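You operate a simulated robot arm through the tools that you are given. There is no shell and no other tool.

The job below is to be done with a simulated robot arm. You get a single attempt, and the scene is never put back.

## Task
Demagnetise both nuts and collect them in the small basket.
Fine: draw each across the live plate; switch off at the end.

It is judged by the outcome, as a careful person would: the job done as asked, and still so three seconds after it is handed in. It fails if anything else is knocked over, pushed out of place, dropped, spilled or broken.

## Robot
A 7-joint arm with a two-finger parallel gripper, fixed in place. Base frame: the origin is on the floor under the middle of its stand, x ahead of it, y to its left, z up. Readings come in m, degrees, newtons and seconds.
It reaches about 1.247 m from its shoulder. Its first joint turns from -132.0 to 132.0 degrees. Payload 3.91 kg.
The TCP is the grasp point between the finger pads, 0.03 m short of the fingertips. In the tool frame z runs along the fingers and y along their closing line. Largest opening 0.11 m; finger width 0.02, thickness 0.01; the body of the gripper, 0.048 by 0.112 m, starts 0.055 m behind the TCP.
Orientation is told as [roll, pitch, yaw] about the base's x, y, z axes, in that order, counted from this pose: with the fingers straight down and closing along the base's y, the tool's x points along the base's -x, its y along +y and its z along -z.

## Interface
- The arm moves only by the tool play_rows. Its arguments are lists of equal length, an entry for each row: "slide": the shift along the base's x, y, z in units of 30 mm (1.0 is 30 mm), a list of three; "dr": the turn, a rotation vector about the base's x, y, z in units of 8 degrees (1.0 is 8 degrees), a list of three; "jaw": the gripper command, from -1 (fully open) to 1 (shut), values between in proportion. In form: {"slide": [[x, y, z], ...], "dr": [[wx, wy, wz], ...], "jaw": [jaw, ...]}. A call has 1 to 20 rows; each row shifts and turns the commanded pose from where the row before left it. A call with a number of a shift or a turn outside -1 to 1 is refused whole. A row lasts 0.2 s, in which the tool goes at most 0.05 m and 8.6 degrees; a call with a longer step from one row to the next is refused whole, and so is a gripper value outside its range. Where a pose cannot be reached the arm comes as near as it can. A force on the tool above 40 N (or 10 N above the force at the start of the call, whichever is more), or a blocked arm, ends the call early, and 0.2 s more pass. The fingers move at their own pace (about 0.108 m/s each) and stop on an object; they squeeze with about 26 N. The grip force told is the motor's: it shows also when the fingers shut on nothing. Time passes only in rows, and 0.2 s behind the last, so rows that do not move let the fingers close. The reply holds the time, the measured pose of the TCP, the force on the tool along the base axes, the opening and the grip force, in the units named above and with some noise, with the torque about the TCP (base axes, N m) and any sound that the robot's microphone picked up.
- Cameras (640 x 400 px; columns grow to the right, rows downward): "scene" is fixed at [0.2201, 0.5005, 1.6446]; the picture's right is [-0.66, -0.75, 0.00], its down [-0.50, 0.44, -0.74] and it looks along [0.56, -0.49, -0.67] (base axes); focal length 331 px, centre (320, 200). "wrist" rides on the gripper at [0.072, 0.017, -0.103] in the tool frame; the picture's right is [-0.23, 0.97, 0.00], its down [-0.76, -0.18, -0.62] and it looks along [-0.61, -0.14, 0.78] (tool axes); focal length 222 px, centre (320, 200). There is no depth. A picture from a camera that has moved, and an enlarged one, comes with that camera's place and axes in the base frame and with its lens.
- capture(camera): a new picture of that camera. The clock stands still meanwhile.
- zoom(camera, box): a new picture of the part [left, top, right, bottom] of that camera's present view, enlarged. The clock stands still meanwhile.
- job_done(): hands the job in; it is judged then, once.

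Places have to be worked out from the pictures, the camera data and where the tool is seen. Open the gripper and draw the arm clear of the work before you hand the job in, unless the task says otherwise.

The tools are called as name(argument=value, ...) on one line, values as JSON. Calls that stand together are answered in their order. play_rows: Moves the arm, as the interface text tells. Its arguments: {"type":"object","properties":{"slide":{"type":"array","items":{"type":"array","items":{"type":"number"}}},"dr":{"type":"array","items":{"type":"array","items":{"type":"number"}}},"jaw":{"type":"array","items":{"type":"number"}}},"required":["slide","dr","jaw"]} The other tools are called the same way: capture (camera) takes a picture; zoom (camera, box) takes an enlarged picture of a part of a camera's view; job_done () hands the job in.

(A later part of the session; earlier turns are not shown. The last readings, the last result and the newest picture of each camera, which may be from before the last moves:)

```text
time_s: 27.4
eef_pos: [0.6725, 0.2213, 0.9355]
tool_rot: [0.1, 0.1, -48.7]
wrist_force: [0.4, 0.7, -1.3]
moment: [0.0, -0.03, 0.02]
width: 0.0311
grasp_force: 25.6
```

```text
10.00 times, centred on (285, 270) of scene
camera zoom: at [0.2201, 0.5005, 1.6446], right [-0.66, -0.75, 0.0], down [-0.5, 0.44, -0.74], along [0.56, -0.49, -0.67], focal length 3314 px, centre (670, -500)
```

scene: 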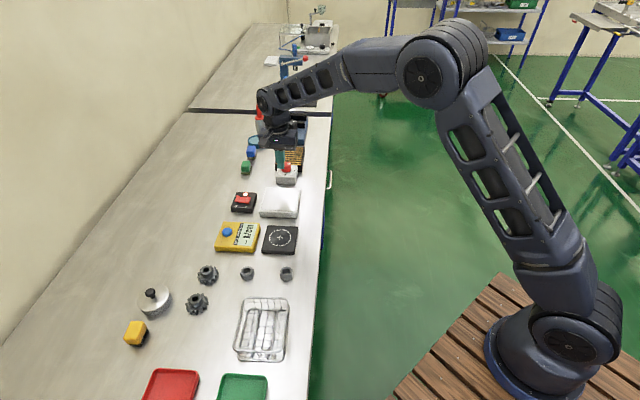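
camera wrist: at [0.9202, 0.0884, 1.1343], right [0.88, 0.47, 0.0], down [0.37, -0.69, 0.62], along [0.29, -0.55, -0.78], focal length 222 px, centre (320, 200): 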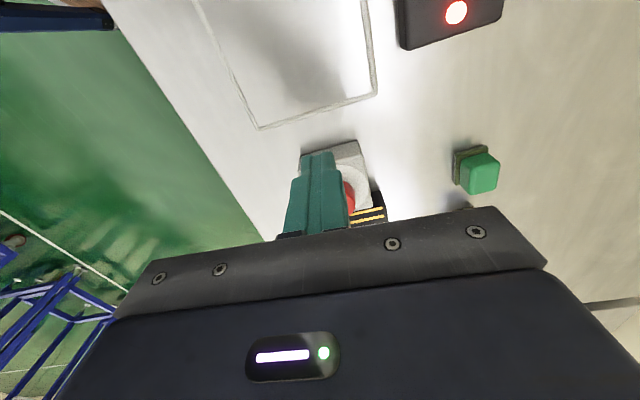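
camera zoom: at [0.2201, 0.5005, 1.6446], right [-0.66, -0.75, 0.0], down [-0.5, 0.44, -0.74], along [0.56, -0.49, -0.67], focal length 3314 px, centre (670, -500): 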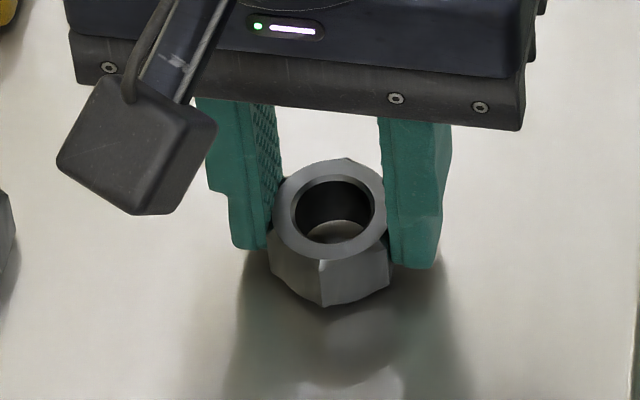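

The nut rises with the fingers and there's only about 1 N of pull. I'm continuing the lift slowly.

play_rows(slide=[[0, 0, 0.06], [0, 0, 0.1], [0, 0, 0.12], [0, 0, 0.12], [0, 0, 0]], dr=[[0, 0, 0], [0, 0, 0], [0, 0, 0], [0, 0, 0], [0, 0, 0]], jaw=[1, 1, 1, 1, 1])

zoom(camera="scene", box=[260, 245, 310, 285])

zoom(camera="wrist", box=[250, 110, 390, 220])

```text
time_s: 28.6
eef_pos: [0.672, 0.2209, 0.9478]
tool_rot: [0.0, 0.1, -48.8]
wrist_force: [-0.1, -0.3, -1.3]
moment: [0.01, -0.02, 0.0]
width: 0.0313
grasp_force: 26.1
```

```text
10.00 times, centred on (285, 265) of scene
camera zoom: at [0.2201, 0.5005, 1.6446], right [-0.66, -0.75, 0.0], down [-0.5, 0.44, -0.74], along [0.56, -0.49, -0.67], focal length 3314 px, centre (670, -450)
```

zoom: 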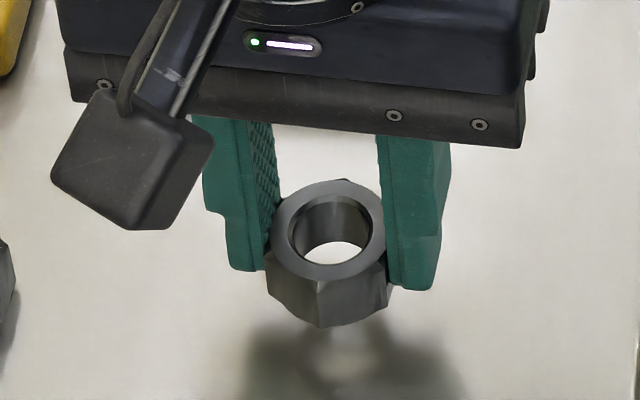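

```text
3.64 times, centred on (320, 165) of wrist
camera zoom: at [0.6375, 0.2855, 1.0511], right [0.88, 0.47, 0.0], down [0.37, -0.69, 0.62], along [0.29, -0.55, -0.78], focal length 808 px, centre (320, 327)
```

zoom: 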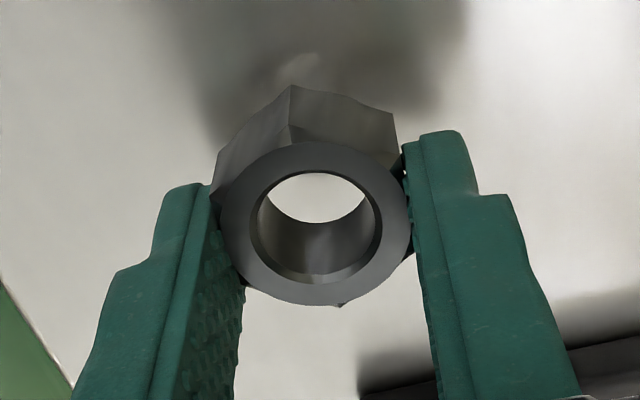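

The nut is held firmly with daylight under it. I'm raising it further with gentle ramps.

play_rows(slide=[[0, 0, 0.12], [0, 0, 0.2], [0, 0, 0.3], [0, 0, 0.35], [0, 0, 0.35], [0, 0, 0.35], [0, 0, 0.3], [0, 0, 0.2], [0, 0, 0.1], [0, 0, 0]], dr=[[0, 0, 0], [0, 0, 0], [0, 0, 0], [0, 0, 0], [0, 0, 0], [0, 0, 0], [0, 0, 0], [0, 0, 0], [0, 0, 0], [0, 0, 0]], jaw=[1, 1, 1, 1, 1, 1, 1, 1, 1, 1])

zoom(camera="wrist", box=[250, 110, 390, 220])

```text
time_s: 30.8
eef_pos: [0.6714, 0.2206, 1.0145]
tool_rot: [0.0, 0.2, -48.6]
wrist_force: [0.0, 0.6, 0.1]
moment: [0.01, -0.03, -0.04]
width: 0.0313
grasp_force: 25.9
```

```text
3.64 times, centred on (320, 165) of wrist
camera zoom: at [0.6381, 0.2854, 1.1186], right [0.88, 0.47, 0.0], down [0.37, -0.69, 0.62], along [0.29, -0.55, -0.78], focal length 808 px, centre (320, 327)
```

zoom: 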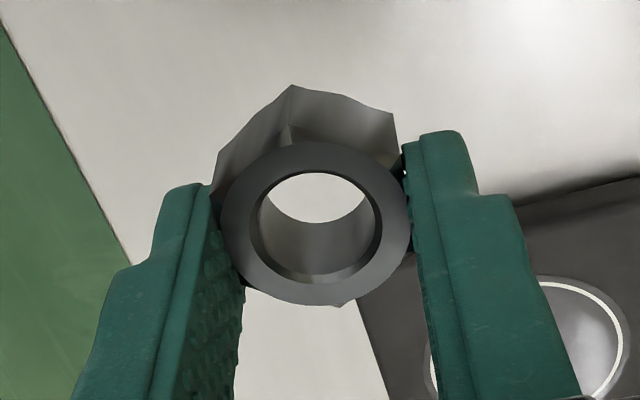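

Firm grip. I'm carrying it with smooth ramps to above the far edge of the live plate at (0.954, 0.0225).

play_rows(slide=[[0.15, -0.105, 0], [0.3, -0.21, 0], [0.45, -0.315, 0], [0.6, -0.42, 0], [0.6, -0.42, 0], [0.6, -0.42, 0], [0.6, -0.42, 0], [0.6, -0.42, 0], [0.6, -0.42, 0], [0.6, -0.42, 0], [0.6, -0.42, 0], [0.6, -0.42, 0], [0.6, -0.42, 0], [0.6, -0.42, 0], [0.6, -0.42, 0], [0.6, -0.42, 0], [0.4, -0.28, 0], [0.25, -0.175, 0], [0.1, -0.07, 0], [0, 0, 0]], dr=[[0, 0, 0], [0, 0, 0], [0, 0, 0], [0, 0, 0], [0, 0, 0], [0, 0, 0], [0, 0, 0], [0, 0, 0], [0, 0, 0], [0, 0, 0], [0, 0, 0], [0, 0, 0], [0, 0, 0], [0, 0, 0], [0, 0, 0], [0, 0, 0], [0, 0, 0], [0, 0, 0], [0, 0, 0], [0, 0, 0]], jaw=[1, 1, 1, 1, 1, 1, 1, 1, 1, 1, 1, 1, 1, 1, 1, 1, 1, 1, 1, 1])

zoom(camera="wrist", box=[200, 0, 500, 220])

zoom(camera="scene", box=[225, 145, 325, 220])

```text
time_s: 35.0
eef_pos: [0.9557, 0.0209, 1.0161]
tool_rot: [-0.1, 0.1, -48.7]
wrist_force: [-0.5, 0.2, -0.6]
moment: [0.01, 0.04, 0.0]
width: 0.0315
grasp_force: 25.7
```

```text
1.82 times, centred on (350, 110) of wrist
camera zoom: at [0.9208, 0.0853, 1.1196], right [0.88, 0.47, 0.0], down [0.37, -0.69, 0.62], along [0.29, -0.55, -0.78], focal length 404 px, centre (266, 364)
```

zoom: 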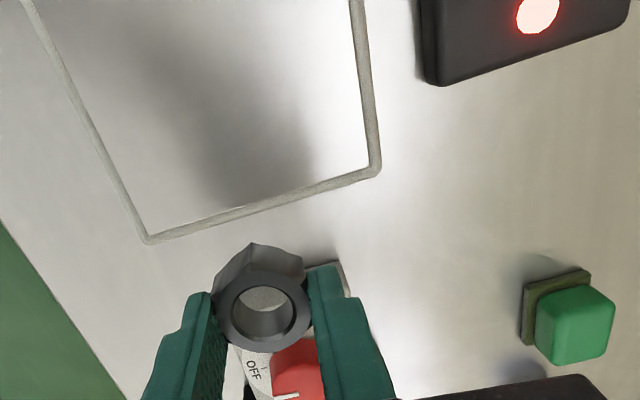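

```text
5.33 times, centred on (275, 182) of scene
camera zoom: at [0.2201, 0.5005, 1.6446], right [-0.66, -0.75, 0.0], down [-0.5, 0.44, -0.74], along [0.56, -0.49, -0.67], focal length 1767 px, centre (560, 293)
```

zoom: 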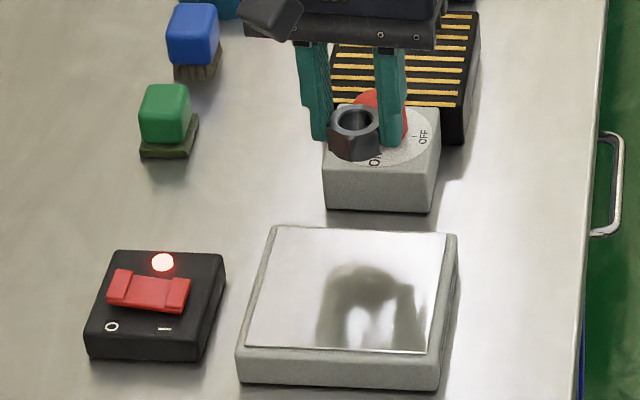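

The nut is over the far edge with clear room to the knob box. I'm shifting a hair toward the plate and lowering to about 4 mm above the plate surface.

play_rows(slide=[[-0.18, 0.19, -0.15], [0, 0, -0.3], [0, 0, -0.4], [0, 0, -0.4], [0, 0, -0.3], [0, 0, -0.15], [0, 0, -0.08], [0, 0, 0]], dr=[[0, 0, 0], [0, 0, 0], [0, 0, 0], [0, 0, 0], [0, 0, 0], [0, 0, 0], [0, 0, 0], [0, 0, 0]], jaw=[1, 1, 1, 1, 1, 1, 1, 1])

zoom(camera="wrist", box=[200, 0, 500, 220])

zoom(camera="scene", box=[245, 160, 315, 220])

```text
time_s: 36.8
eef_pos: [0.9517, 0.027, 0.9623]
tool_rot: [-0.1, 0.1, -48.7]
wrist_force: [0.1, 0.2, -1.6]
moment: [0.02, 0.02, 0.0]
width: 0.0312
grasp_force: 26.1
```

```text
1.82 times, centred on (350, 110) of wrist
camera zoom: at [0.9165, 0.0916, 1.0661], right [0.88, 0.47, 0.0], down [0.37, -0.69, 0.62], along [0.29, -0.55, -0.78], focal length 404 px, centre (266, 364)
```

zoom: 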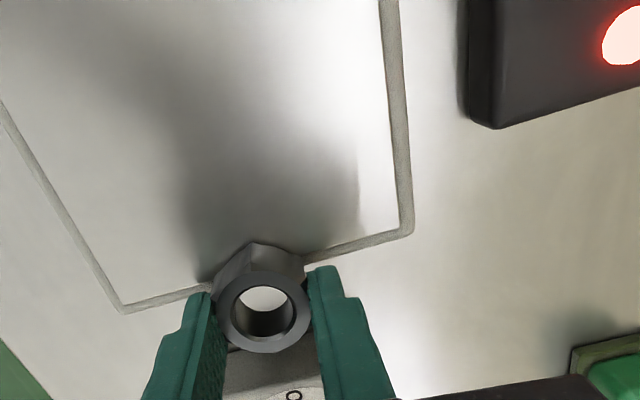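

```text
6.67 times, centred on (280, 190) of scene
camera zoom: at [0.2201, 0.5005, 1.6446], right [-0.66, -0.75, 0.0], down [-0.5, 0.44, -0.74], along [0.56, -0.49, -0.67], focal length 2209 px, centre (587, 267)
```

zoom: 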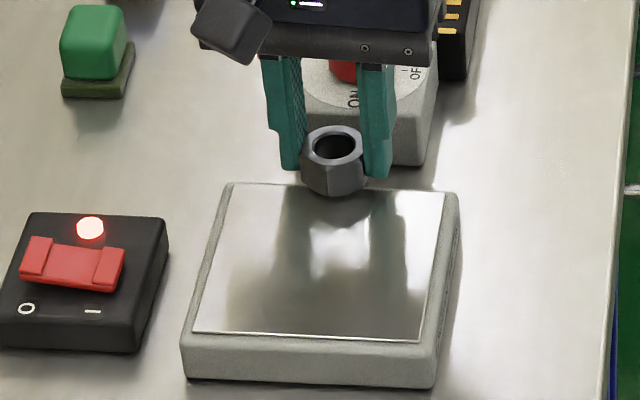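

The nut sits just above the far edge of the plate. I'm moving 2 cm onto the plate and lowering in 1 mm steps to find the surface.

play_rows(slide=[[-0.12, 0.12, 0], [-0.2, 0.2, 0], [-0.15, 0.15, 0], [0, 0, -0.04], [0, 0, -0.04], [0, 0, -0.03], [0, 0, 0]], dr=[[0, 0, 0], [0, 0, 0], [0, 0, 0], [0, 0, 0], [0, 0, 0], [0, 0, 0], [0, 0, 0]], jaw=[1, 1, 1, 1, 1, 1, 1])

zoom(camera="scene", box=[255, 165, 305, 205])

```text
time_s: 38.4
eef_pos: [0.9374, 0.0427, 0.96]
tool_rot: [0.1, 0.1, -48.7]
wrist_force: [0.1, 0.7, 11.4]
moment: [0.03, 0.14, -0.04]
width: 0.031
grasp_force: 26.4
```

```text
10.00 times, centred on (280, 185) of scene
camera zoom: at [0.2201, 0.5005, 1.6446], right [-0.66, -0.75, 0.0], down [-0.5, 0.44, -0.74], along [0.56, -0.49, -0.67], focal length 3314 px, centre (720, 350)
```

zoom: 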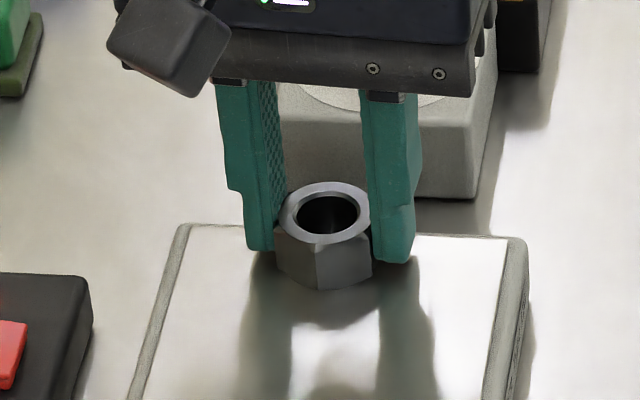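

Contact at TCP z≈0.960 (11 N). I'm easing up about 1 mm so the nut just skims, and drawing it slowly (about 37 mm/s) across the live plate toward the meter side.

play_rows(slide=[[0, 0, 0.05], [-0.1, 0.1, 0], [-0.177, 0.177, 0], [-0.177, 0.177, 0], [-0.177, 0.177, 0], [-0.177, 0.177, 0], [-0.177, 0.177, 0], [-0.177, 0.177, 0], [-0.177, 0.177, 0], [-0.177, 0.177, 0], [-0.177, 0.177, 0], [-0.177, 0.177, 0], [-0.177, 0.177, 0], [-0.177, 0.177, 0], [-0.177, 0.177, 0], [-0.177, 0.177, 0], [-0.177, 0.177, 0], [-0.177, 0.177, 0], [-0.177, 0.177, 0], [-0.177, 0.177, 0]], dr=[[0, 0, 0], [0, 0, 0], [0, 0, 0], [0, 0, 0], [0, 0, 0], [0, 0, 0], [0, 0, 0], [0, 0, 0], [0, 0, 0], [0, 0, 0], [0, 0, 0], [0, 0, 0], [0, 0, 0], [0, 0, 0], [0, 0, 0], [0, 0, 0], [0, 0, 0], [0, 0, 0], [0, 0, 0], [0, 0, 0]], jaw=[1, 1, 1, 1, 1, 1, 1, 1, 1, 1, 1, 1, 1, 1, 1, 1, 1, 1, 1, 1])

zoom(camera="scene", box=[220, 180, 320, 260])

```text
time_s: 42.6
eef_pos: [0.8391, 0.1411, 0.9605]
tool_rot: [0.0, 0.0, -48.7]
wrist_force: [0.6, -0.2, -1.2]
moment: [-0.04, 0.02, 0.0]
width: 0.0312
grasp_force: 26.0
```

```text
5.00 times, centred on (270, 220) of scene
camera zoom: at [0.2201, 0.5005, 1.6446], right [-0.66, -0.75, 0.0], down [-0.5, 0.44, -0.74], along [0.56, -0.49, -0.67], focal length 1657 px, centre (570, 100)
```

zoom: 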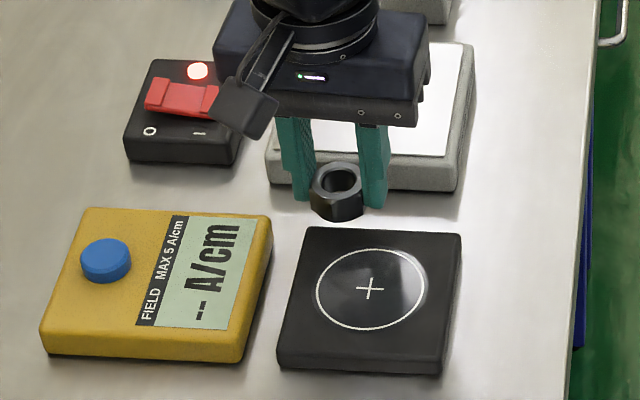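

The nut has crossed the whole plate and is off its near edge. I'm drawing it slowly further away at the same height, over the pad (about 10 mm clear), before rising.

play_rows(slide=[[-0.177, 0.177, 0], [-0.177, 0.177, 0.01], [-0.177, 0.177, 0.02], [-0.177, 0.177, 0.02], [-0.177, 0.177, 0.02], [-0.177, 0.177, 0.02], [-0.177, 0.177, 0.02], [-0.177, 0.177, 0.02], [-0.177, 0.177, 0.02], [-0.177, 0.177, 0.02], [-0.2, 0.2, 0.05], [-0.2, 0.2, 0.1], [-0.2, 0.2, 0.15], [-0.2, 0.2, 0.2], [-0.2, 0.2, 0.2], [-0.2, 0.2, 0.2], [-0.15, 0.15, 0.15], [-0.1, 0.1, 0.05], [0, 0, 0]], dr=[[0, 0, 0], [0, 0, 0], [0, 0, 0], [0, 0, 0], [0, 0, 0], [0, 0, 0], [0, 0, 0], [0, 0, 0], [0, 0, 0], [0, 0, 0], [0, 0, 0], [0, 0, 0], [0, 0, 0], [0, 0, 0], [0, 0, 0], [0, 0, 0], [0, 0, 0], [0, 0, 0], [0, 0, 0]], jaw=[1, 1, 1, 1, 1, 1, 1, 1, 1, 1, 1, 1, 1, 1, 1, 1, 1, 1, 1])

capture(camera="wrist")

zoom(camera="scene", box=[200, 180, 340, 300])

```text
time_s: 46.6
eef_pos: [0.7413, 0.2371, 0.9986]
tool_rot: [-0.1, 0.1, -48.8]
wrist_force: [-0.8, -0.2, -0.6]
moment: [0.02, 0.03, -0.02]
width: 0.0314
grasp_force: 25.7
```

```text
taken
camera wrist: at [0.7063, 0.3011, 1.102], right [0.88, 0.47, 0.0], down [0.37, -0.69, 0.62], along [0.29, -0.55, -0.78], focal length 222 px, centre (320, 200)
```

wrist: 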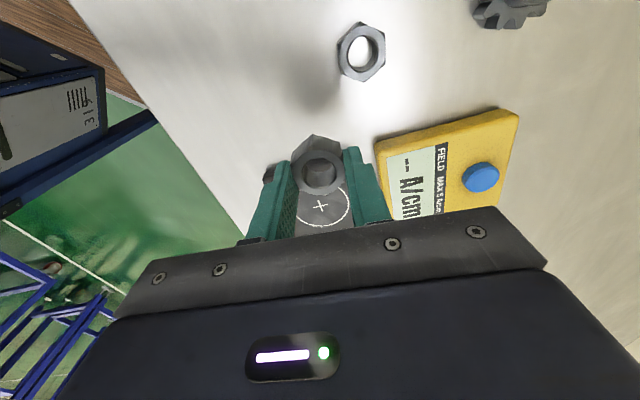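

```text
3.33 times, centred on (270, 240) of scene
camera zoom: at [0.2201, 0.5005, 1.6446], right [-0.66, -0.75, 0.0], down [-0.5, 0.44, -0.74], along [0.56, -0.49, -0.67], focal length 1105 px, centre (487, 67)
```

zoom: 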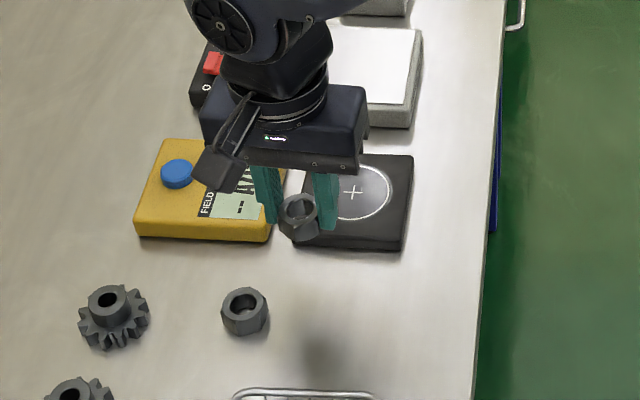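

Nut 1 was drawn right across and away. Now I'll check it on the meter: moving over the pad's cross (about (0.781, 0.163), top z≈0.9185) and lowering to about 2 mm above it.

play_rows(slide=[[0.1, -0.19, 0], [0.2, -0.37, 0], [0.3, -0.56, 0], [0.3, -0.56, 0], [0.25, -0.47, 0], [0.17, -0.32, 0], [0, 0, 0], [0, 0, -0.15], [0, 0, -0.3], [0, 0, -0.35], [0, 0, -0.35], [0, 0, -0.25], [0, 0, -0.12], [0, 0, 0]], dr=[[0, 0, 0], [0, 0, 0], [0, 0, 0], [0, 0, 0], [0, 0, 0], [0, 0, 0], [0, 0, 0], [0, 0, 0], [0, 0, 0], [0, 0, 0], [0, 0, 0], [0, 0, 0], [0, 0, 0], [0, 0, 0]], jaw=[1, 1, 1, 1, 1, 1, 1, 1, 1, 1, 1, 1, 1, 1])

zoom(camera="wrist", box=[200, 60, 460, 220])

zoom(camera="scene", box=[250, 210, 310, 260])

```text
time_s: 49.6
eef_pos: [0.7817, 0.163, 0.9518]
tool_rot: [0.0, 0.1, -48.7]
wrist_force: [-0.6, -0.1, -1.4]
moment: [0.0, -0.01, 0.02]
width: 0.0314
grasp_force: 25.5
```

```text
2.46 times, centred on (330, 140) of wrist
camera zoom: at [0.7471, 0.228, 1.0555], right [0.88, 0.47, 0.0], down [0.37, -0.69, 0.62], along [0.29, -0.55, -0.78], focal length 547 px, centre (295, 348)
```

zoom: 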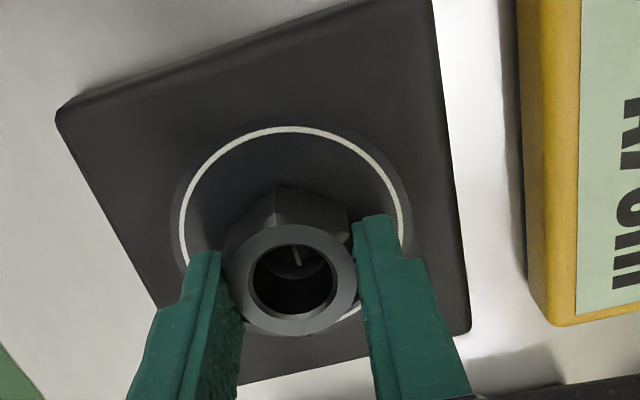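

```text
8.00 times, centred on (280, 235) of scene
camera zoom: at [0.2201, 0.5005, 1.6446], right [-0.66, -0.75, 0.0], down [-0.5, 0.44, -0.74], along [0.56, -0.49, -0.67], focal length 2651 px, centre (640, -80)
```

zoom: 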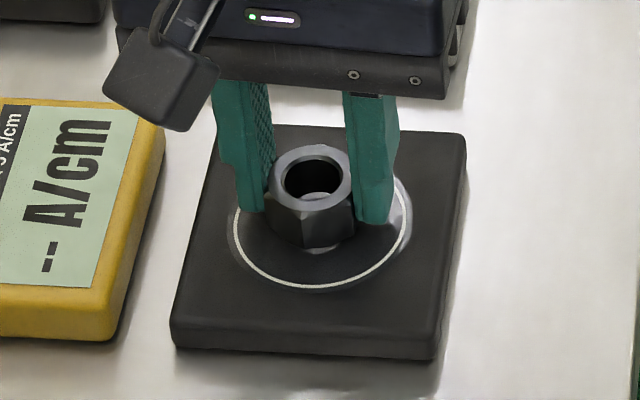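

The cross is visible through the bore, so it's centred. I'm lowering in 1 mm steps to touch.

play_rows(slide=[[0, 0, -0.03], [0, 0, -0.03], [0, 0, 0]], dr=[[0, 0, 0], [0, 0, 0], [0, 0, 0]], jaw=[1, 1, 1])

```text
time_s: 50.4
eef_pos: [0.7826, 0.1642, 0.9515]
tool_rot: [0.0, 0.1, -48.7]
wrist_force: [1.1, 0.7, -0.7]
moment: [0.01, -0.02, -0.02]
width: 0.0312
grasp_force: 26.0
```

No contact yet, so I'm continuing down in fine steps.

play_rows(slide=[[0, 0, -0.03], [0, 0, -0.03], [0, 0, 0]], dr=[[0, 0, 0], [0, 0, 0], [0, 0, 0]], jaw=[1, 1, 1])

```text
time_s: 51.2
eef_pos: [0.782, 0.1638, 0.9489]
tool_rot: [-0.1, 0.0, -48.7]
wrist_force: [-0.6, 0.3, -1.0]
moment: [0.01, 0.0, 0.02]
width: 0.0313
grasp_force: 25.6
```

Still no contact at TCP z≈0.949. A little further down.

play_rows(slide=[[0, 0, -0.03], [0, 0, -0.03], [0, 0, 0]], dr=[[0, 0, 0], [0, 0, 0], [0, 0, 0]], jaw=[1, 1, 1])

zoom(camera="scene", box=[262, 220, 302, 250])

```text
time_s: 52.0
eef_pos: [0.7816, 0.1628, 0.9477]
tool_rot: [-0.1, 0.2, -48.8]
wrist_force: [-0.3, 0.2, -0.8]
moment: [-0.01, -0.02, 0.0]
width: 0.0312
grasp_force: 25.8
```

```text
13.33 times, centred on (282, 235) of scene
camera zoom: at [0.2201, 0.5005, 1.6446], right [-0.66, -0.75, 0.0], down [-0.5, 0.44, -0.74], along [0.56, -0.49, -0.67], focal length 4418 px, centre (827, -267)
```

zoom: 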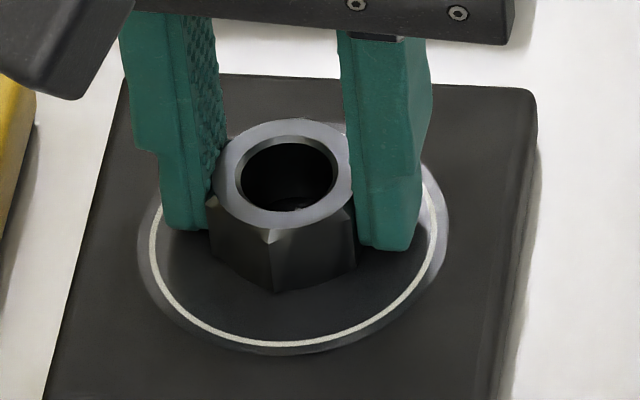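

Near the surface but no force yet. One or two more millimetres.

play_rows(slide=[[0, 0, -0.025], [0, 0, -0.025], [0, 0, 0]], dr=[[0, 0, 0], [0, 0, 0], [0, 0, 0]], jaw=[1, 1, 1])

```text
time_s: 52.8
eef_pos: [0.7821, 0.1631, 0.9468]
tool_rot: [0.1, 0.1, -48.8]
wrist_force: [-0.5, -5.1, 16.8]
moment: [-0.1, 0.0, 0.01]
width: 0.0312
grasp_force: 26.4
```

Contact (17 N). I'm easing up just under a millimetre, opening, and rising clear.

play_rows(slide=[[0, 0, 0.03], [0, 0, 0], [0, 0, 0], [0, 0, 0], [0, 0, 0], [0, 0, 0.3], [0, 0, 0.8], [0, 0, 1], [0, 0, 0.5], [0, 0, 0]], dr=[[0, 0, 0], [0, 0, 0], [0, 0, 0], [0, 0, 0], [0, 0, 0], [0, 0, 0], [0, 0, 0], [0, 0, 0], [0, 0, 0], [0, 0, 0]], jaw=[1, 0.3, 0, -0.2, -0.2, -0.2, -0.2, -0.2, -0.2, -0.2])

zoom(camera="scene", box=[200, 205, 320, 295])

capture(camera="wrist")

```text
time_s: 55.0
eef_pos: [0.7818, 0.1623, 1.0243]
tool_rot: [0.1, 0.1, -48.7]
wrist_force: [-0.1, 0.5, 0.0]
moment: [-0.03, -0.01, -0.01]
width: 0.0662
grasp_force: 0.0
```

```text
4.44 times, centred on (260, 250) of scene
camera zoom: at [0.2201, 0.5005, 1.6446], right [-0.66, -0.75, 0.0], down [-0.5, 0.44, -0.74], along [0.56, -0.49, -0.67], focal length 1473 px, centre (587, -22)
```

zoom: 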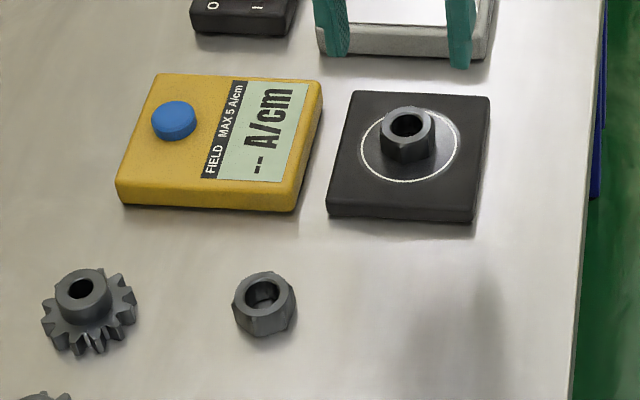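

```text
taken
camera wrist: at [0.7468, 0.2263, 1.1283], right [0.88, 0.47, 0.0], down [0.37, -0.69, 0.62], along [0.29, -0.55, -0.78], focal length 222 px, centre (320, 200)
```

wrist: 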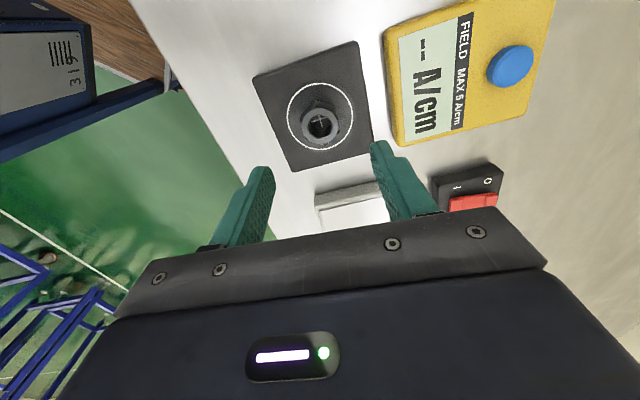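

Nut 1 sits neatly on the pad. The blue button is at about (0.887, 0.2715, 0.934), so I'm moving above it with the fingers shut.

play_rows(slide=[[0.2, 0.2, 0.2], [0.55, 0.57, 0], [0.55, 0.57, 0], [0.55, 0.57, 0], [0.55, 0.57, 0], [0.55, 0.57, 0], [0.55, 0.58, 0], [0, 0, -0.6], [0, 0, -0.8], [0, 0, -0.3], [0, 0, 0]], dr=[[0, 0, 0], [0, 0, 0], [0, 0, 0], [0, 0, 0], [0, 0, 0], [0, 0, 0], [0, 0, 0], [0, 0, 0], [0, 0, 0], [0, 0, 0], [0, 0, 0]], jaw=[-0.2, -0.2, 0.3, 0.6, 1, 1, 1, 1, 1, 1, 1])

zoom(camera="scene", box=[205, 205, 275, 260])

zoom(camera="wrist", box=[220, 40, 460, 220])

```text
time_s: 57.4
eef_pos: [0.8867, 0.2718, 0.9823]
tool_rot: [0.0, 0.1, -48.6]
wrist_force: [0.1, -0.6, -0.3]
moment: [0.02, 0.0, 0.0]
width: 0.0001
grasp_force: 26.3
```

```text
7.27 times, centred on (240, 232) of scene
camera zoom: at [0.2201, 0.5005, 1.6446], right [-0.66, -0.75, 0.0], down [-0.5, 0.44, -0.74], along [0.56, -0.49, -0.67], focal length 2410 px, centre (902, -36)
```

zoom: 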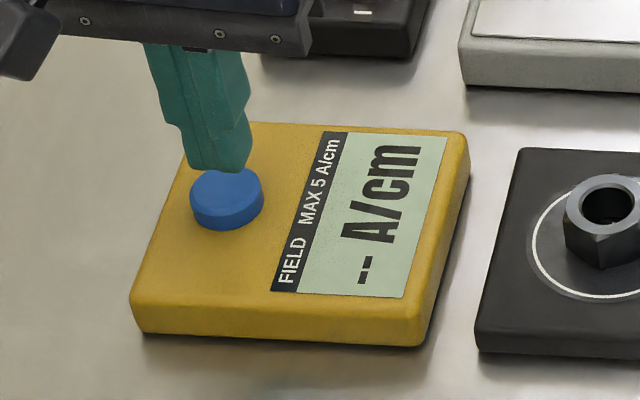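

```text
2.22 times, centred on (340, 130) of wrist
camera zoom: at [0.8504, 0.3365, 1.0852], right [0.88, 0.47, 0.0], down [0.37, -0.69, 0.62], along [0.29, -0.55, -0.78], focal length 494 px, centre (276, 356)
```

zoom: 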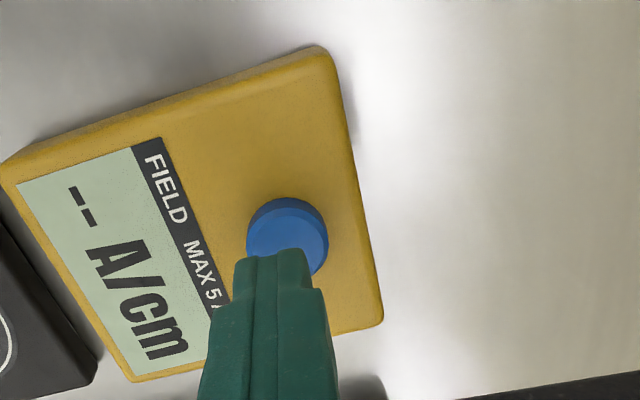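

The tip projects onto the button's centre. I'm lowering to touch and pressing in small steps.

play_rows(slide=[[0, 0, -0.3], [0, 0, -0.1], [0, 0, -0.05], [0, 0, -0.05], [0, 0, -0.05], [0, 0, 0]], dr=[[0, 0, 0], [0, 0, 0], [0, 0, 0], [0, 0, 0], [0, 0, 0], [0, 0, 0]], jaw=[1, 1, 1, 1, 1, 1])

zoom(camera="scene", box=[205, 205, 275, 260])

```text
time_s: 58.8
eef_pos: [0.886, 0.2712, 0.9628]
tool_rot: [0.0, 0.1, -48.6]
wrist_force: [0.2, -0.1, 1.0]
moment: [0.0, -0.02, 0.03]
width: 0.0001
grasp_force: 26.3
```

```text
7.27 times, centred on (240, 232) of scene
camera zoom: at [0.2201, 0.5005, 1.6446], right [-0.66, -0.75, 0.0], down [-0.5, 0.44, -0.74], along [0.56, -0.49, -0.67], focal length 2410 px, centre (902, -36)
```

zoom: 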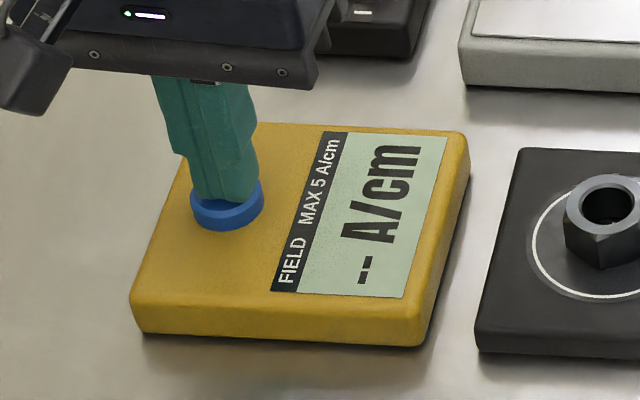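

At the button surface. I'm pressing a bit further.

play_rows(slide=[[0, 0, -0.05], [0, 0, -0.05], [0, 0, -0.05], [0, 0, 0]], dr=[[0, 0, 0], [0, 0, 0], [0, 0, 0], [0, 0, 0]], jaw=[1, 1, 1, 1])

zoom(camera="scene", box=[205, 205, 275, 260])

```text
time_s: 59.8
eef_pos: [0.8869, 0.273, 0.9585]
tool_rot: [-0.1, 0.1, -48.7]
wrist_force: [1.3, -2.2, 5.2]
moment: [-0.11, -0.02, -0.01]
width: 0.0
grasp_force: 25.8
heard: click
```

```text
7.27 times, centred on (240, 232) of scene
camera zoom: at [0.2201, 0.5005, 1.6446], right [-0.66, -0.75, 0.0], down [-0.5, 0.44, -0.74], along [0.56, -0.49, -0.67], focal length 2410 px, centre (902, -36)
```

zoom: 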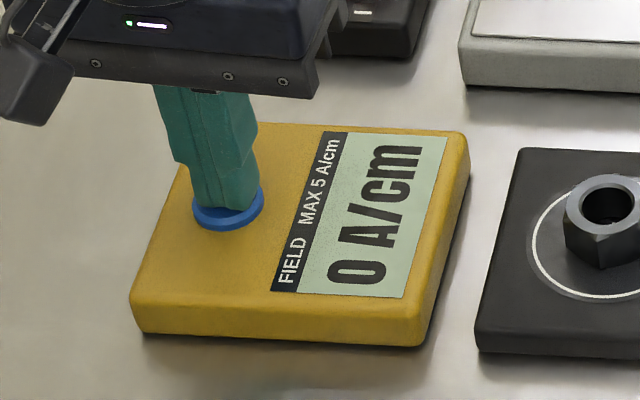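

The meter reads 0 A/cm, so nut 1 is fully demagnetised. I'm lifting off the button and going back above nut 1 with the gripper open.

play_rows(slide=[[0, 0, 0.3], [0, 0, 0.8], [0, 0, 1], [-0.3, -0.3, 0.3], [-0.53, -0.55, 0], [-0.53, -0.55, 0], [-0.53, -0.55, 0], [-0.53, -0.55, 0], [-0.53, -0.55, 0], [-0.53, -0.55, 0], [0, 0, 0], [0, 0, 0]], dr=[[0, 0, 0], [0, 0, 0], [0, 0, 0], [0, 0, 0], [0, 0, 0], [0, 0, 0], [0, 0, 0], [0, 0, 0], [0, 0, 0], [0, 0, 0], [0, 0, 0], [0, 0, 0]], jaw=[1, 1, 1, 1, 1, 0.5, 0, -0.2, -0.2, -0.2, -0.2, -0.2])

zoom(camera="wrist", box=[200, 60, 460, 220])

zoom(camera="scene", box=[200, 190, 320, 265])

```text
time_s: 62.4
eef_pos: [0.7828, 0.164, 1.0325]
tool_rot: [0.1, 0.2, -48.7]
wrist_force: [1.0, -0.6, 0.0]
moment: [0.02, 0.01, 0.02]
width: 0.066
grasp_force: 0.0
```

```text
2.46 times, centred on (330, 140) of wrist
camera zoom: at [0.749, 0.2287, 1.1356], right [0.88, 0.47, 0.0], down [0.37, -0.69, 0.62], along [0.29, -0.55, -0.78], focal length 547 px, centre (295, 348)
```

zoom: 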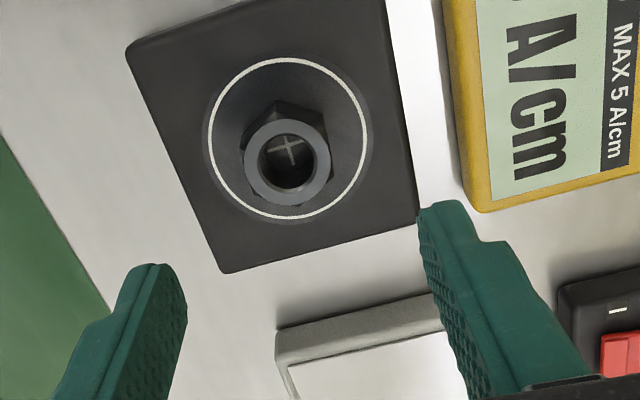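

```text
5.33 times, centred on (260, 228) of scene
camera zoom: at [0.2201, 0.5005, 1.6446], right [-0.66, -0.75, 0.0], down [-0.5, 0.44, -0.74], along [0.56, -0.49, -0.67], focal length 1767 px, centre (640, 53)
```

zoom: 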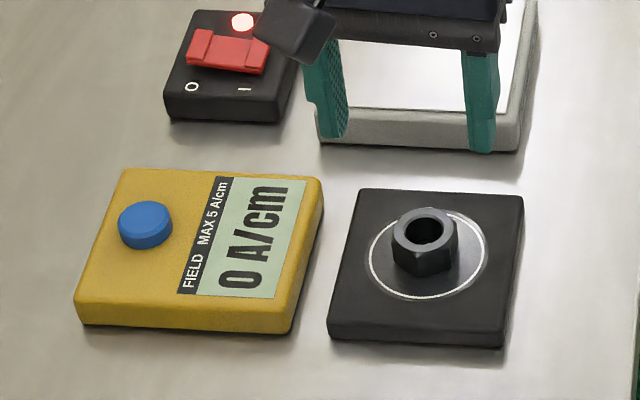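

Nut 1 is at (0.781, 0.163). I'm lowering around it and gripping at the same depth as before.

play_rows(slide=[[-0.05, -0.03, -0.7], [0, 0, -0.9], [0, 0, -0.6], [0, 0, -0.3], [0, 0, -0.2], [0, 0, -0.13], [0, 0, 0], [0, 0, 0], [0, 0, 0], [0, 0, 0], [0, 0, 0]], dr=[[0, 0, 0], [0, 0, 0], [0, 0, 0], [0, 0, 0], [0, 0, 0], [0, 0, 0], [0, 0, 0], [0, 0, 0], [0, 0, 0], [0, 0, 0], [0, 0, 0]], jaw=[-0.2, -0.2, -0.2, -0.2, -0.2, -0.2, -0.2, 0.3, 1, 1, 1])

zoom(camera="scene", box=[250, 210, 310, 260])

```text
time_s: 64.8
eef_pos: [0.7812, 0.1622, 0.9462]
tool_rot: [0.0, 0.1, -48.8]
wrist_force: [-1.5, -2.6, 7.5]
moment: [-0.2, 0.1, 0.0]
width: 0.0314
grasp_force: 25.6
```

```text
8.00 times, centred on (280, 235) of scene
camera zoom: at [0.2201, 0.5005, 1.6446], right [-0.66, -0.75, 0.0], down [-0.5, 0.44, -0.74], along [0.56, -0.49, -0.67], focal length 2651 px, centre (640, -80)
```

zoom: 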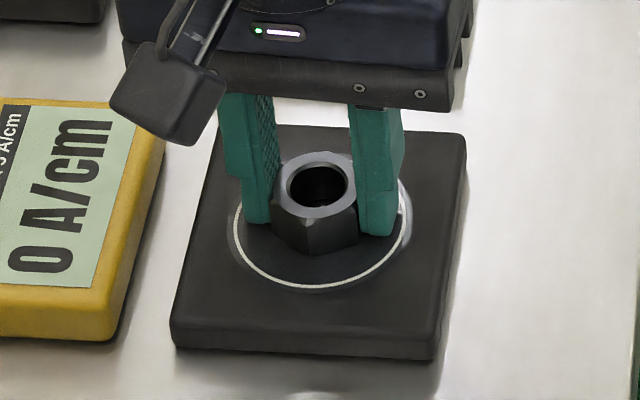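

Gripped at 31.4 mm with a light contact force. I'm lifting slowly.

play_rows(slide=[[0, 0, 0.03], [0, 0, 0.04], [0, 0, 0.06], [0, 0, 0.1], [0, 0, 0.15], [0, 0, 0.2], [0, 0, 0.3], [0, 0, 0.35], [0, 0, 0.35], [0, 0, 0.35], [0, 0, 0.3], [0, 0, 0.2], [0, 0, 0.1], [0, 0, 0]], dr=[[0, 0, 0], [0, 0, 0], [0, 0, 0], [0, 0, 0], [0, 0, 0], [0, 0, 0], [0, 0, 0], [0, 0, 0], [0, 0, 0], [0, 0, 0], [0, 0, 0], [0, 0, 0], [0, 0, 0], [0, 0, 0]], jaw=[1, 1, 1, 1, 1, 1, 1, 1, 1, 1, 1, 1, 1, 1])

zoom(camera="wrist", box=[200, 60, 460, 220])

zoom(camera="scene", box=[220, 280, 310, 370])

```text
time_s: 67.8
eef_pos: [0.7799, 0.1622, 1.0225]
tool_rot: [0.0, 0.1, -48.7]
wrist_force: [-0.5, -0.4, 0.0]
moment: [-0.02, 0.01, 0.03]
width: 0.0315
grasp_force: 26.2
```

```text
2.46 times, centred on (330, 140) of wrist
camera zoom: at [0.7458, 0.2264, 1.1252], right [0.88, 0.47, 0.0], down [0.37, -0.69, 0.62], along [0.29, -0.55, -0.78], focal length 547 px, centre (295, 348)
```

zoom: 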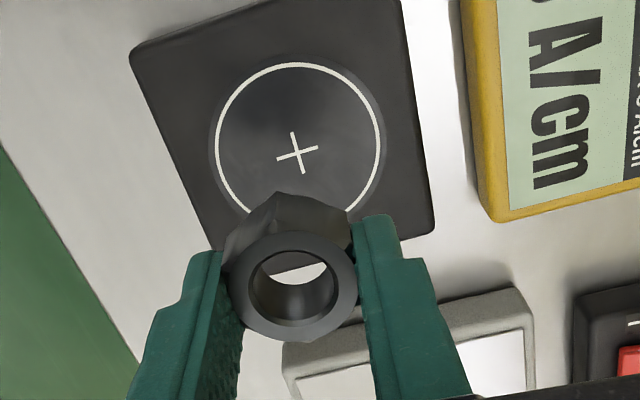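

```text
4.44 times, centred on (265, 325) of scene
camera zoom: at [0.2201, 0.5005, 1.6446], right [-0.66, -0.75, 0.0], down [-0.5, 0.44, -0.74], along [0.56, -0.49, -0.67], focal length 1473 px, centre (564, -356)
```

zoom: 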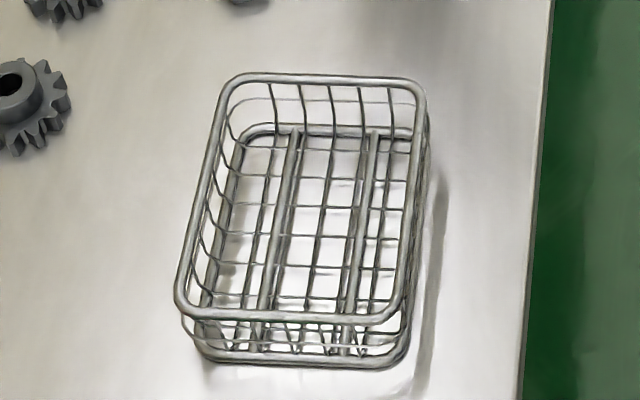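

The nut is firmly held. The basket rim is at z≈0.951, centre about (0.577, 0.357), long axis about 137°. I'm carrying nut 1 above its far half, (0.558, 0.375), and aligning the yaw with the basket.

play_rows(slide=[[-0.15, 0.144, 0.1], [-0.3, 0.287, 0.2], [-0.45, 0.431, 0.15], [-0.56, 0.537, 0], [-0.56, 0.537, 0], [-0.56, 0.537, 0], [-0.56, 0.537, 0], [-0.56, 0.537, 0], [-0.56, 0.537, 0], [-0.56, 0.537, 0], [-0.56, 0.537, 0], [-0.56, 0.537, 0], [-0.56, 0.537, 0], [-0.45, 0.431, 0], [-0.3, 0.287, 0], [-0.15, 0.144, 0], [0, 0, 0]], dr=[[0, 0, 0], [0, 0, 0.1], [0, 0, 0.13], [0, 0, 0.13], [0, 0, 0.13], [0, 0, 0.13], [0, 0, 0], [0, 0, 0], [0, 0, 0], [0, 0, 0], [0, 0, 0], [0, 0, 0], [0, 0, 0], [0, 0, 0], [0, 0, 0], [0, 0, 0], [0, 0, 0]], jaw=[1, 1, 1, 1, 1, 1, 1, 1, 1, 1, 1, 1, 1, 1, 1, 1, 1])

capture(camera="wrist")

zoom(camera="scene", box=[200, 260, 330, 370])

```text
time_s: 71.4
eef_pos: [0.5588, 0.3757, 1.0349]
tool_rot: [-0.1, 0.2, -43.8]
wrist_force: [-0.6, 0.2, -0.7]
moment: [0.0, 0.0, 0.01]
width: 0.0315
grasp_force: 25.7
```

```text
taken
camera wrist: at [0.5187, 0.4364, 1.1382], right [0.84, 0.55, 0.0], down [0.43, -0.66, 0.62], along [0.34, -0.52, -0.78], focal length 222 px, centre (320, 200)
```

wrist: 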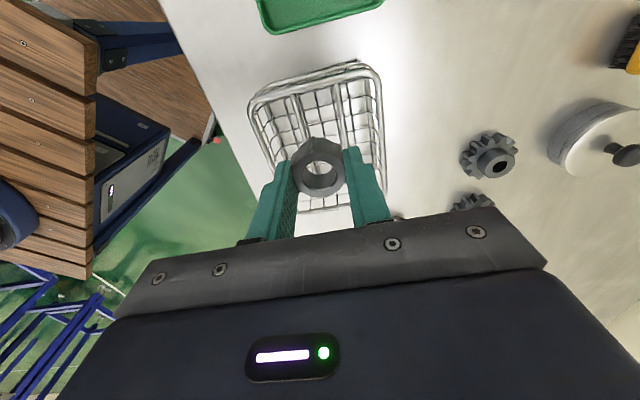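

```text
3.64 times, centred on (265, 315) of scene
camera zoom: at [0.2201, 0.5005, 1.6446], right [-0.66, -0.75, 0.0], down [-0.5, 0.44, -0.74], along [0.56, -0.49, -0.67], focal length 1205 px, centre (520, -218)
```

zoom: 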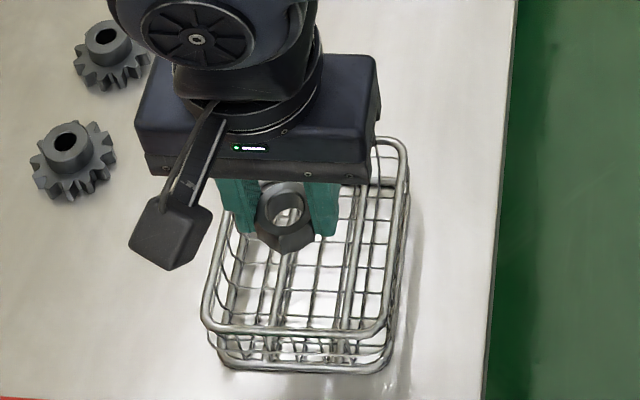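

Zooming in to check the nut's alignment relative to the basket rim.

zoom(camera="wrist", box=[220, 40, 420, 220])

```text
2.22 times, centred on (320, 130) of wrist
camera zoom: at [0.5187, 0.4364, 1.1382], right [0.84, 0.55, 0.0], down [0.43, -0.66, 0.62], along [0.34, -0.52, -0.78], focal length 494 px, centre (320, 356)
```

zoom: 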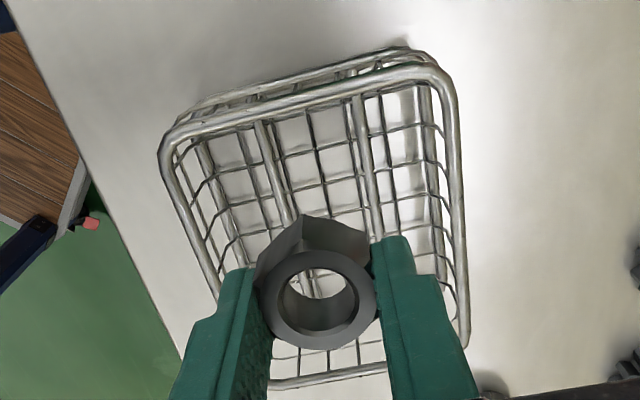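

The nut is centred across the basket and well inside the far half. I'm lowering between the walls to about 1 cm above the floor.

play_rows(slide=[[0, 0, -0.15], [0, 0, -0.3], [0, 0, -0.4], [0, 0, -0.45], [0, 0, -0.45], [0, 0, -0.4], [0, 0, -0.35], [0, 0, -0.25], [0, 0, -0.12], [0, 0, 0]], dr=[[0, 0, 0], [0, 0, 0], [0, 0, 0], [0, 0, 0], [0, 0, 0], [0, 0, 0], [0, 0, 0], [0, 0, 0], [0, 0, 0], [0, 0, 0]], jaw=[1, 1, 1, 1, 1, 1, 1, 1, 1, 1])

zoom(camera="wrist", box=[200, 20, 440, 220])

zoom(camera="scene", box=[220, 290, 310, 370])

```text
time_s: 73.6
eef_pos: [0.559, 0.3756, 0.9498]
tool_rot: [0.1, 0.1, -43.8]
wrist_force: [-0.2, 0.6, -1.1]
moment: [-0.03, 0.0, 0.0]
width: 0.0312
grasp_force: 25.7
```

```text
2.00 times, centred on (320, 120) of wrist
camera zoom: at [0.5178, 0.4366, 1.053], right [0.84, 0.55, 0.0], down [0.43, -0.66, 0.62], along [0.34, -0.52, -0.78], focal length 444 px, centre (320, 360)
```

zoom: 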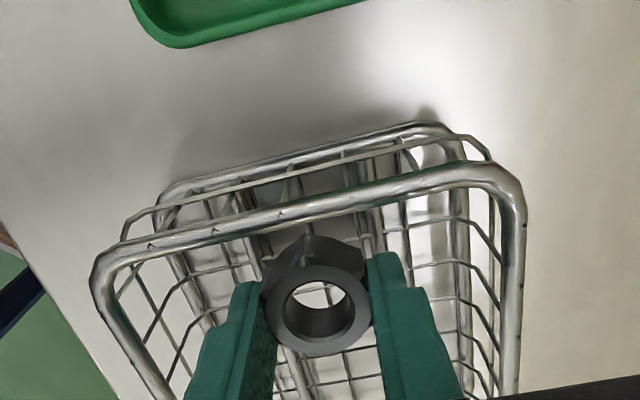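

```text
5.00 times, centred on (265, 330) of scene
camera zoom: at [0.2201, 0.5005, 1.6446], right [-0.66, -0.75, 0.0], down [-0.5, 0.44, -0.74], along [0.56, -0.49, -0.67], focal length 1657 px, centre (595, -450)
```

zoom: 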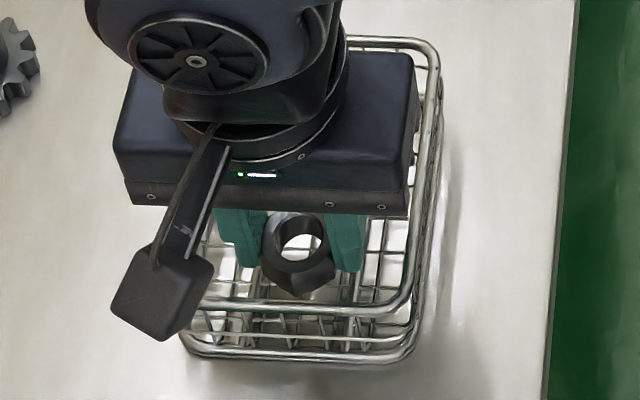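

All clear inside the basket. Continuing down in small steps to the floor.

play_rows(slide=[[0, 0, -0.06], [0, 0, -0.06], [0, 0, -0.05], [0, 0, -0.05], [0, 0, 0]], dr=[[0, 0, 0], [0, 0, 0], [0, 0, 0], [0, 0, 0], [0, 0, 0]], jaw=[1, 1, 1, 1, 1])

```text
time_s: 74.8
eef_pos: [0.5587, 0.376, 0.9422]
tool_rot: [0.0, 0.1, -43.9]
wrist_force: [-0.1, 0.1, -0.1]
moment: [0.0, 0.01, -0.02]
width: 0.0312
grasp_force: 26.2
```

No contact yet; a few more 1 mm steps.

play_rows(slide=[[0, 0, -0.03], [0, 0, -0.03], [0, 0, -0.03], [0, 0, 0]], dr=[[0, 0, 0], [0, 0, 0], [0, 0, 0], [0, 0, 0]], jaw=[1, 1, 1, 1])

```text
time_s: 75.8
eef_pos: [0.5595, 0.3746, 0.9403]
tool_rot: [0.0, 0.2, -43.8]
wrist_force: [0.0, -0.1, -0.3]
moment: [0.01, -0.03, -0.02]
width: 0.0312
grasp_force: 26.1
```

Still free; continuing a little further.

play_rows(slide=[[0, 0, -0.03], [0, 0, -0.03], [0, 0, -0.03], [0, 0, 0]], dr=[[0, 0, 0], [0, 0, 0], [0, 0, 0], [0, 0, 0]], jaw=[1, 1, 1, 1])

zoom(camera="wrist", box=[200, 20, 440, 220])

```text
time_s: 76.8
eef_pos: [0.5591, 0.3751, 0.9378]
tool_rot: [0.0, 0.2, -43.8]
wrist_force: [0.4, -0.1, -1.1]
moment: [-0.02, -0.02, 0.0]
width: 0.0312
grasp_force: 26.4
```

```text
2.00 times, centred on (320, 120) of wrist
camera zoom: at [0.5189, 0.4363, 1.041], right [0.84, 0.55, 0.0], down [0.43, -0.66, 0.62], along [0.34, -0.52, -0.78], focal length 444 px, centre (320, 360)
```

zoom: 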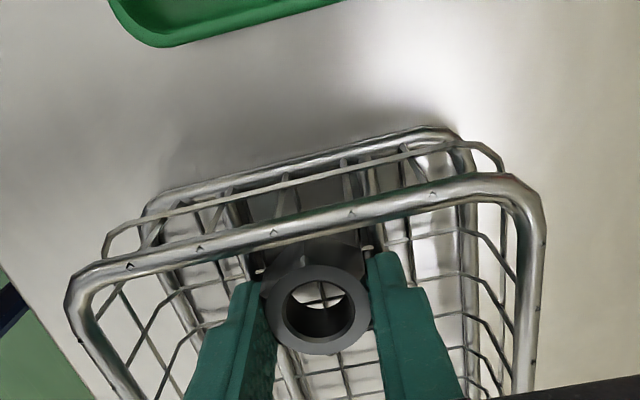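

Nut bottom is at about 0.906 by reckoning, close to the wire floor. A couple more millimetres.

play_rows(slide=[[0, 0, -0.03], [0, 0, -0.03], [0, 0, 0]], dr=[[0, 0, 0], [0, 0, 0], [0, 0, 0]], jaw=[1, 1, 1])

```text
time_s: 77.6
eef_pos: [0.5586, 0.3744, 0.9368]
tool_rot: [0.0, 0.1, -43.9]
wrist_force: [-0.6, -0.1, -0.7]
moment: [0.0, 0.0, 0.0]
width: 0.0313
grasp_force: 25.8
```

play_rows(slide=[[0, 0, -0.03], [0, 0, -0.03], [0, 0, 0]], dr=[[0, 0, 0], [0, 0, 0], [0, 0, 0]], jaw=[1, 1, 1])

```text
time_s: 78.4
eef_pos: [0.5588, 0.3752, 0.9347]
tool_rot: [0.2, 0.1, -43.8]
wrist_force: [-6.9, -7.1, 38.7]
moment: [-0.56, 0.48, 0.03]
width: 0.0312
grasp_force: 25.7
```

Firm contact with the basket floor. I'm easing up, then opening just enough to release and rising straight up.

play_rows(slide=[[0, 0, 0.04], [0, 0, 0], [0, 0, 0], [0, 0, 0], [0, 0, 0]], dr=[[0, 0, 0], [0, 0, 0], [0, 0, 0], [0, 0, 0], [0, 0, 0]], jaw=[1, 1, 0.3, 0.12, 0.12])

zoom(camera="wrist", box=[200, 20, 440, 220])

```text
time_s: 79.6
eef_pos: [0.5597, 0.3753, 0.9357]
tool_rot: [0.1, 0.1, -43.8]
wrist_force: [9.9, 9.7, 34.9]
moment: [-0.21, 0.1, 0.08]
width: 0.0437
grasp_force: 0.0
```

```text
2.00 times, centred on (320, 120) of wrist
camera zoom: at [0.5188, 0.4366, 1.0392], right [0.84, 0.55, 0.0], down [0.43, -0.66, 0.62], along [0.34, -0.52, -0.78], focal length 444 px, centre (320, 360)
```

zoom: 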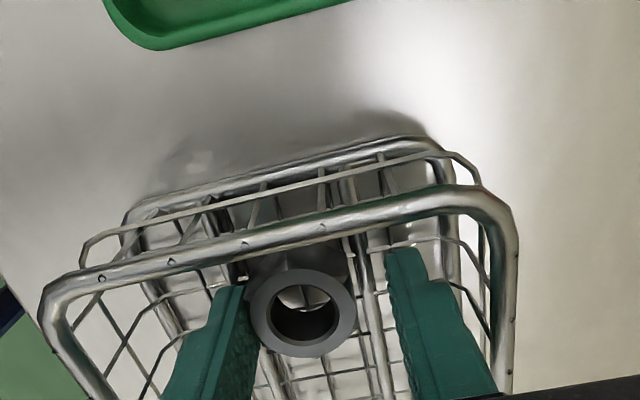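

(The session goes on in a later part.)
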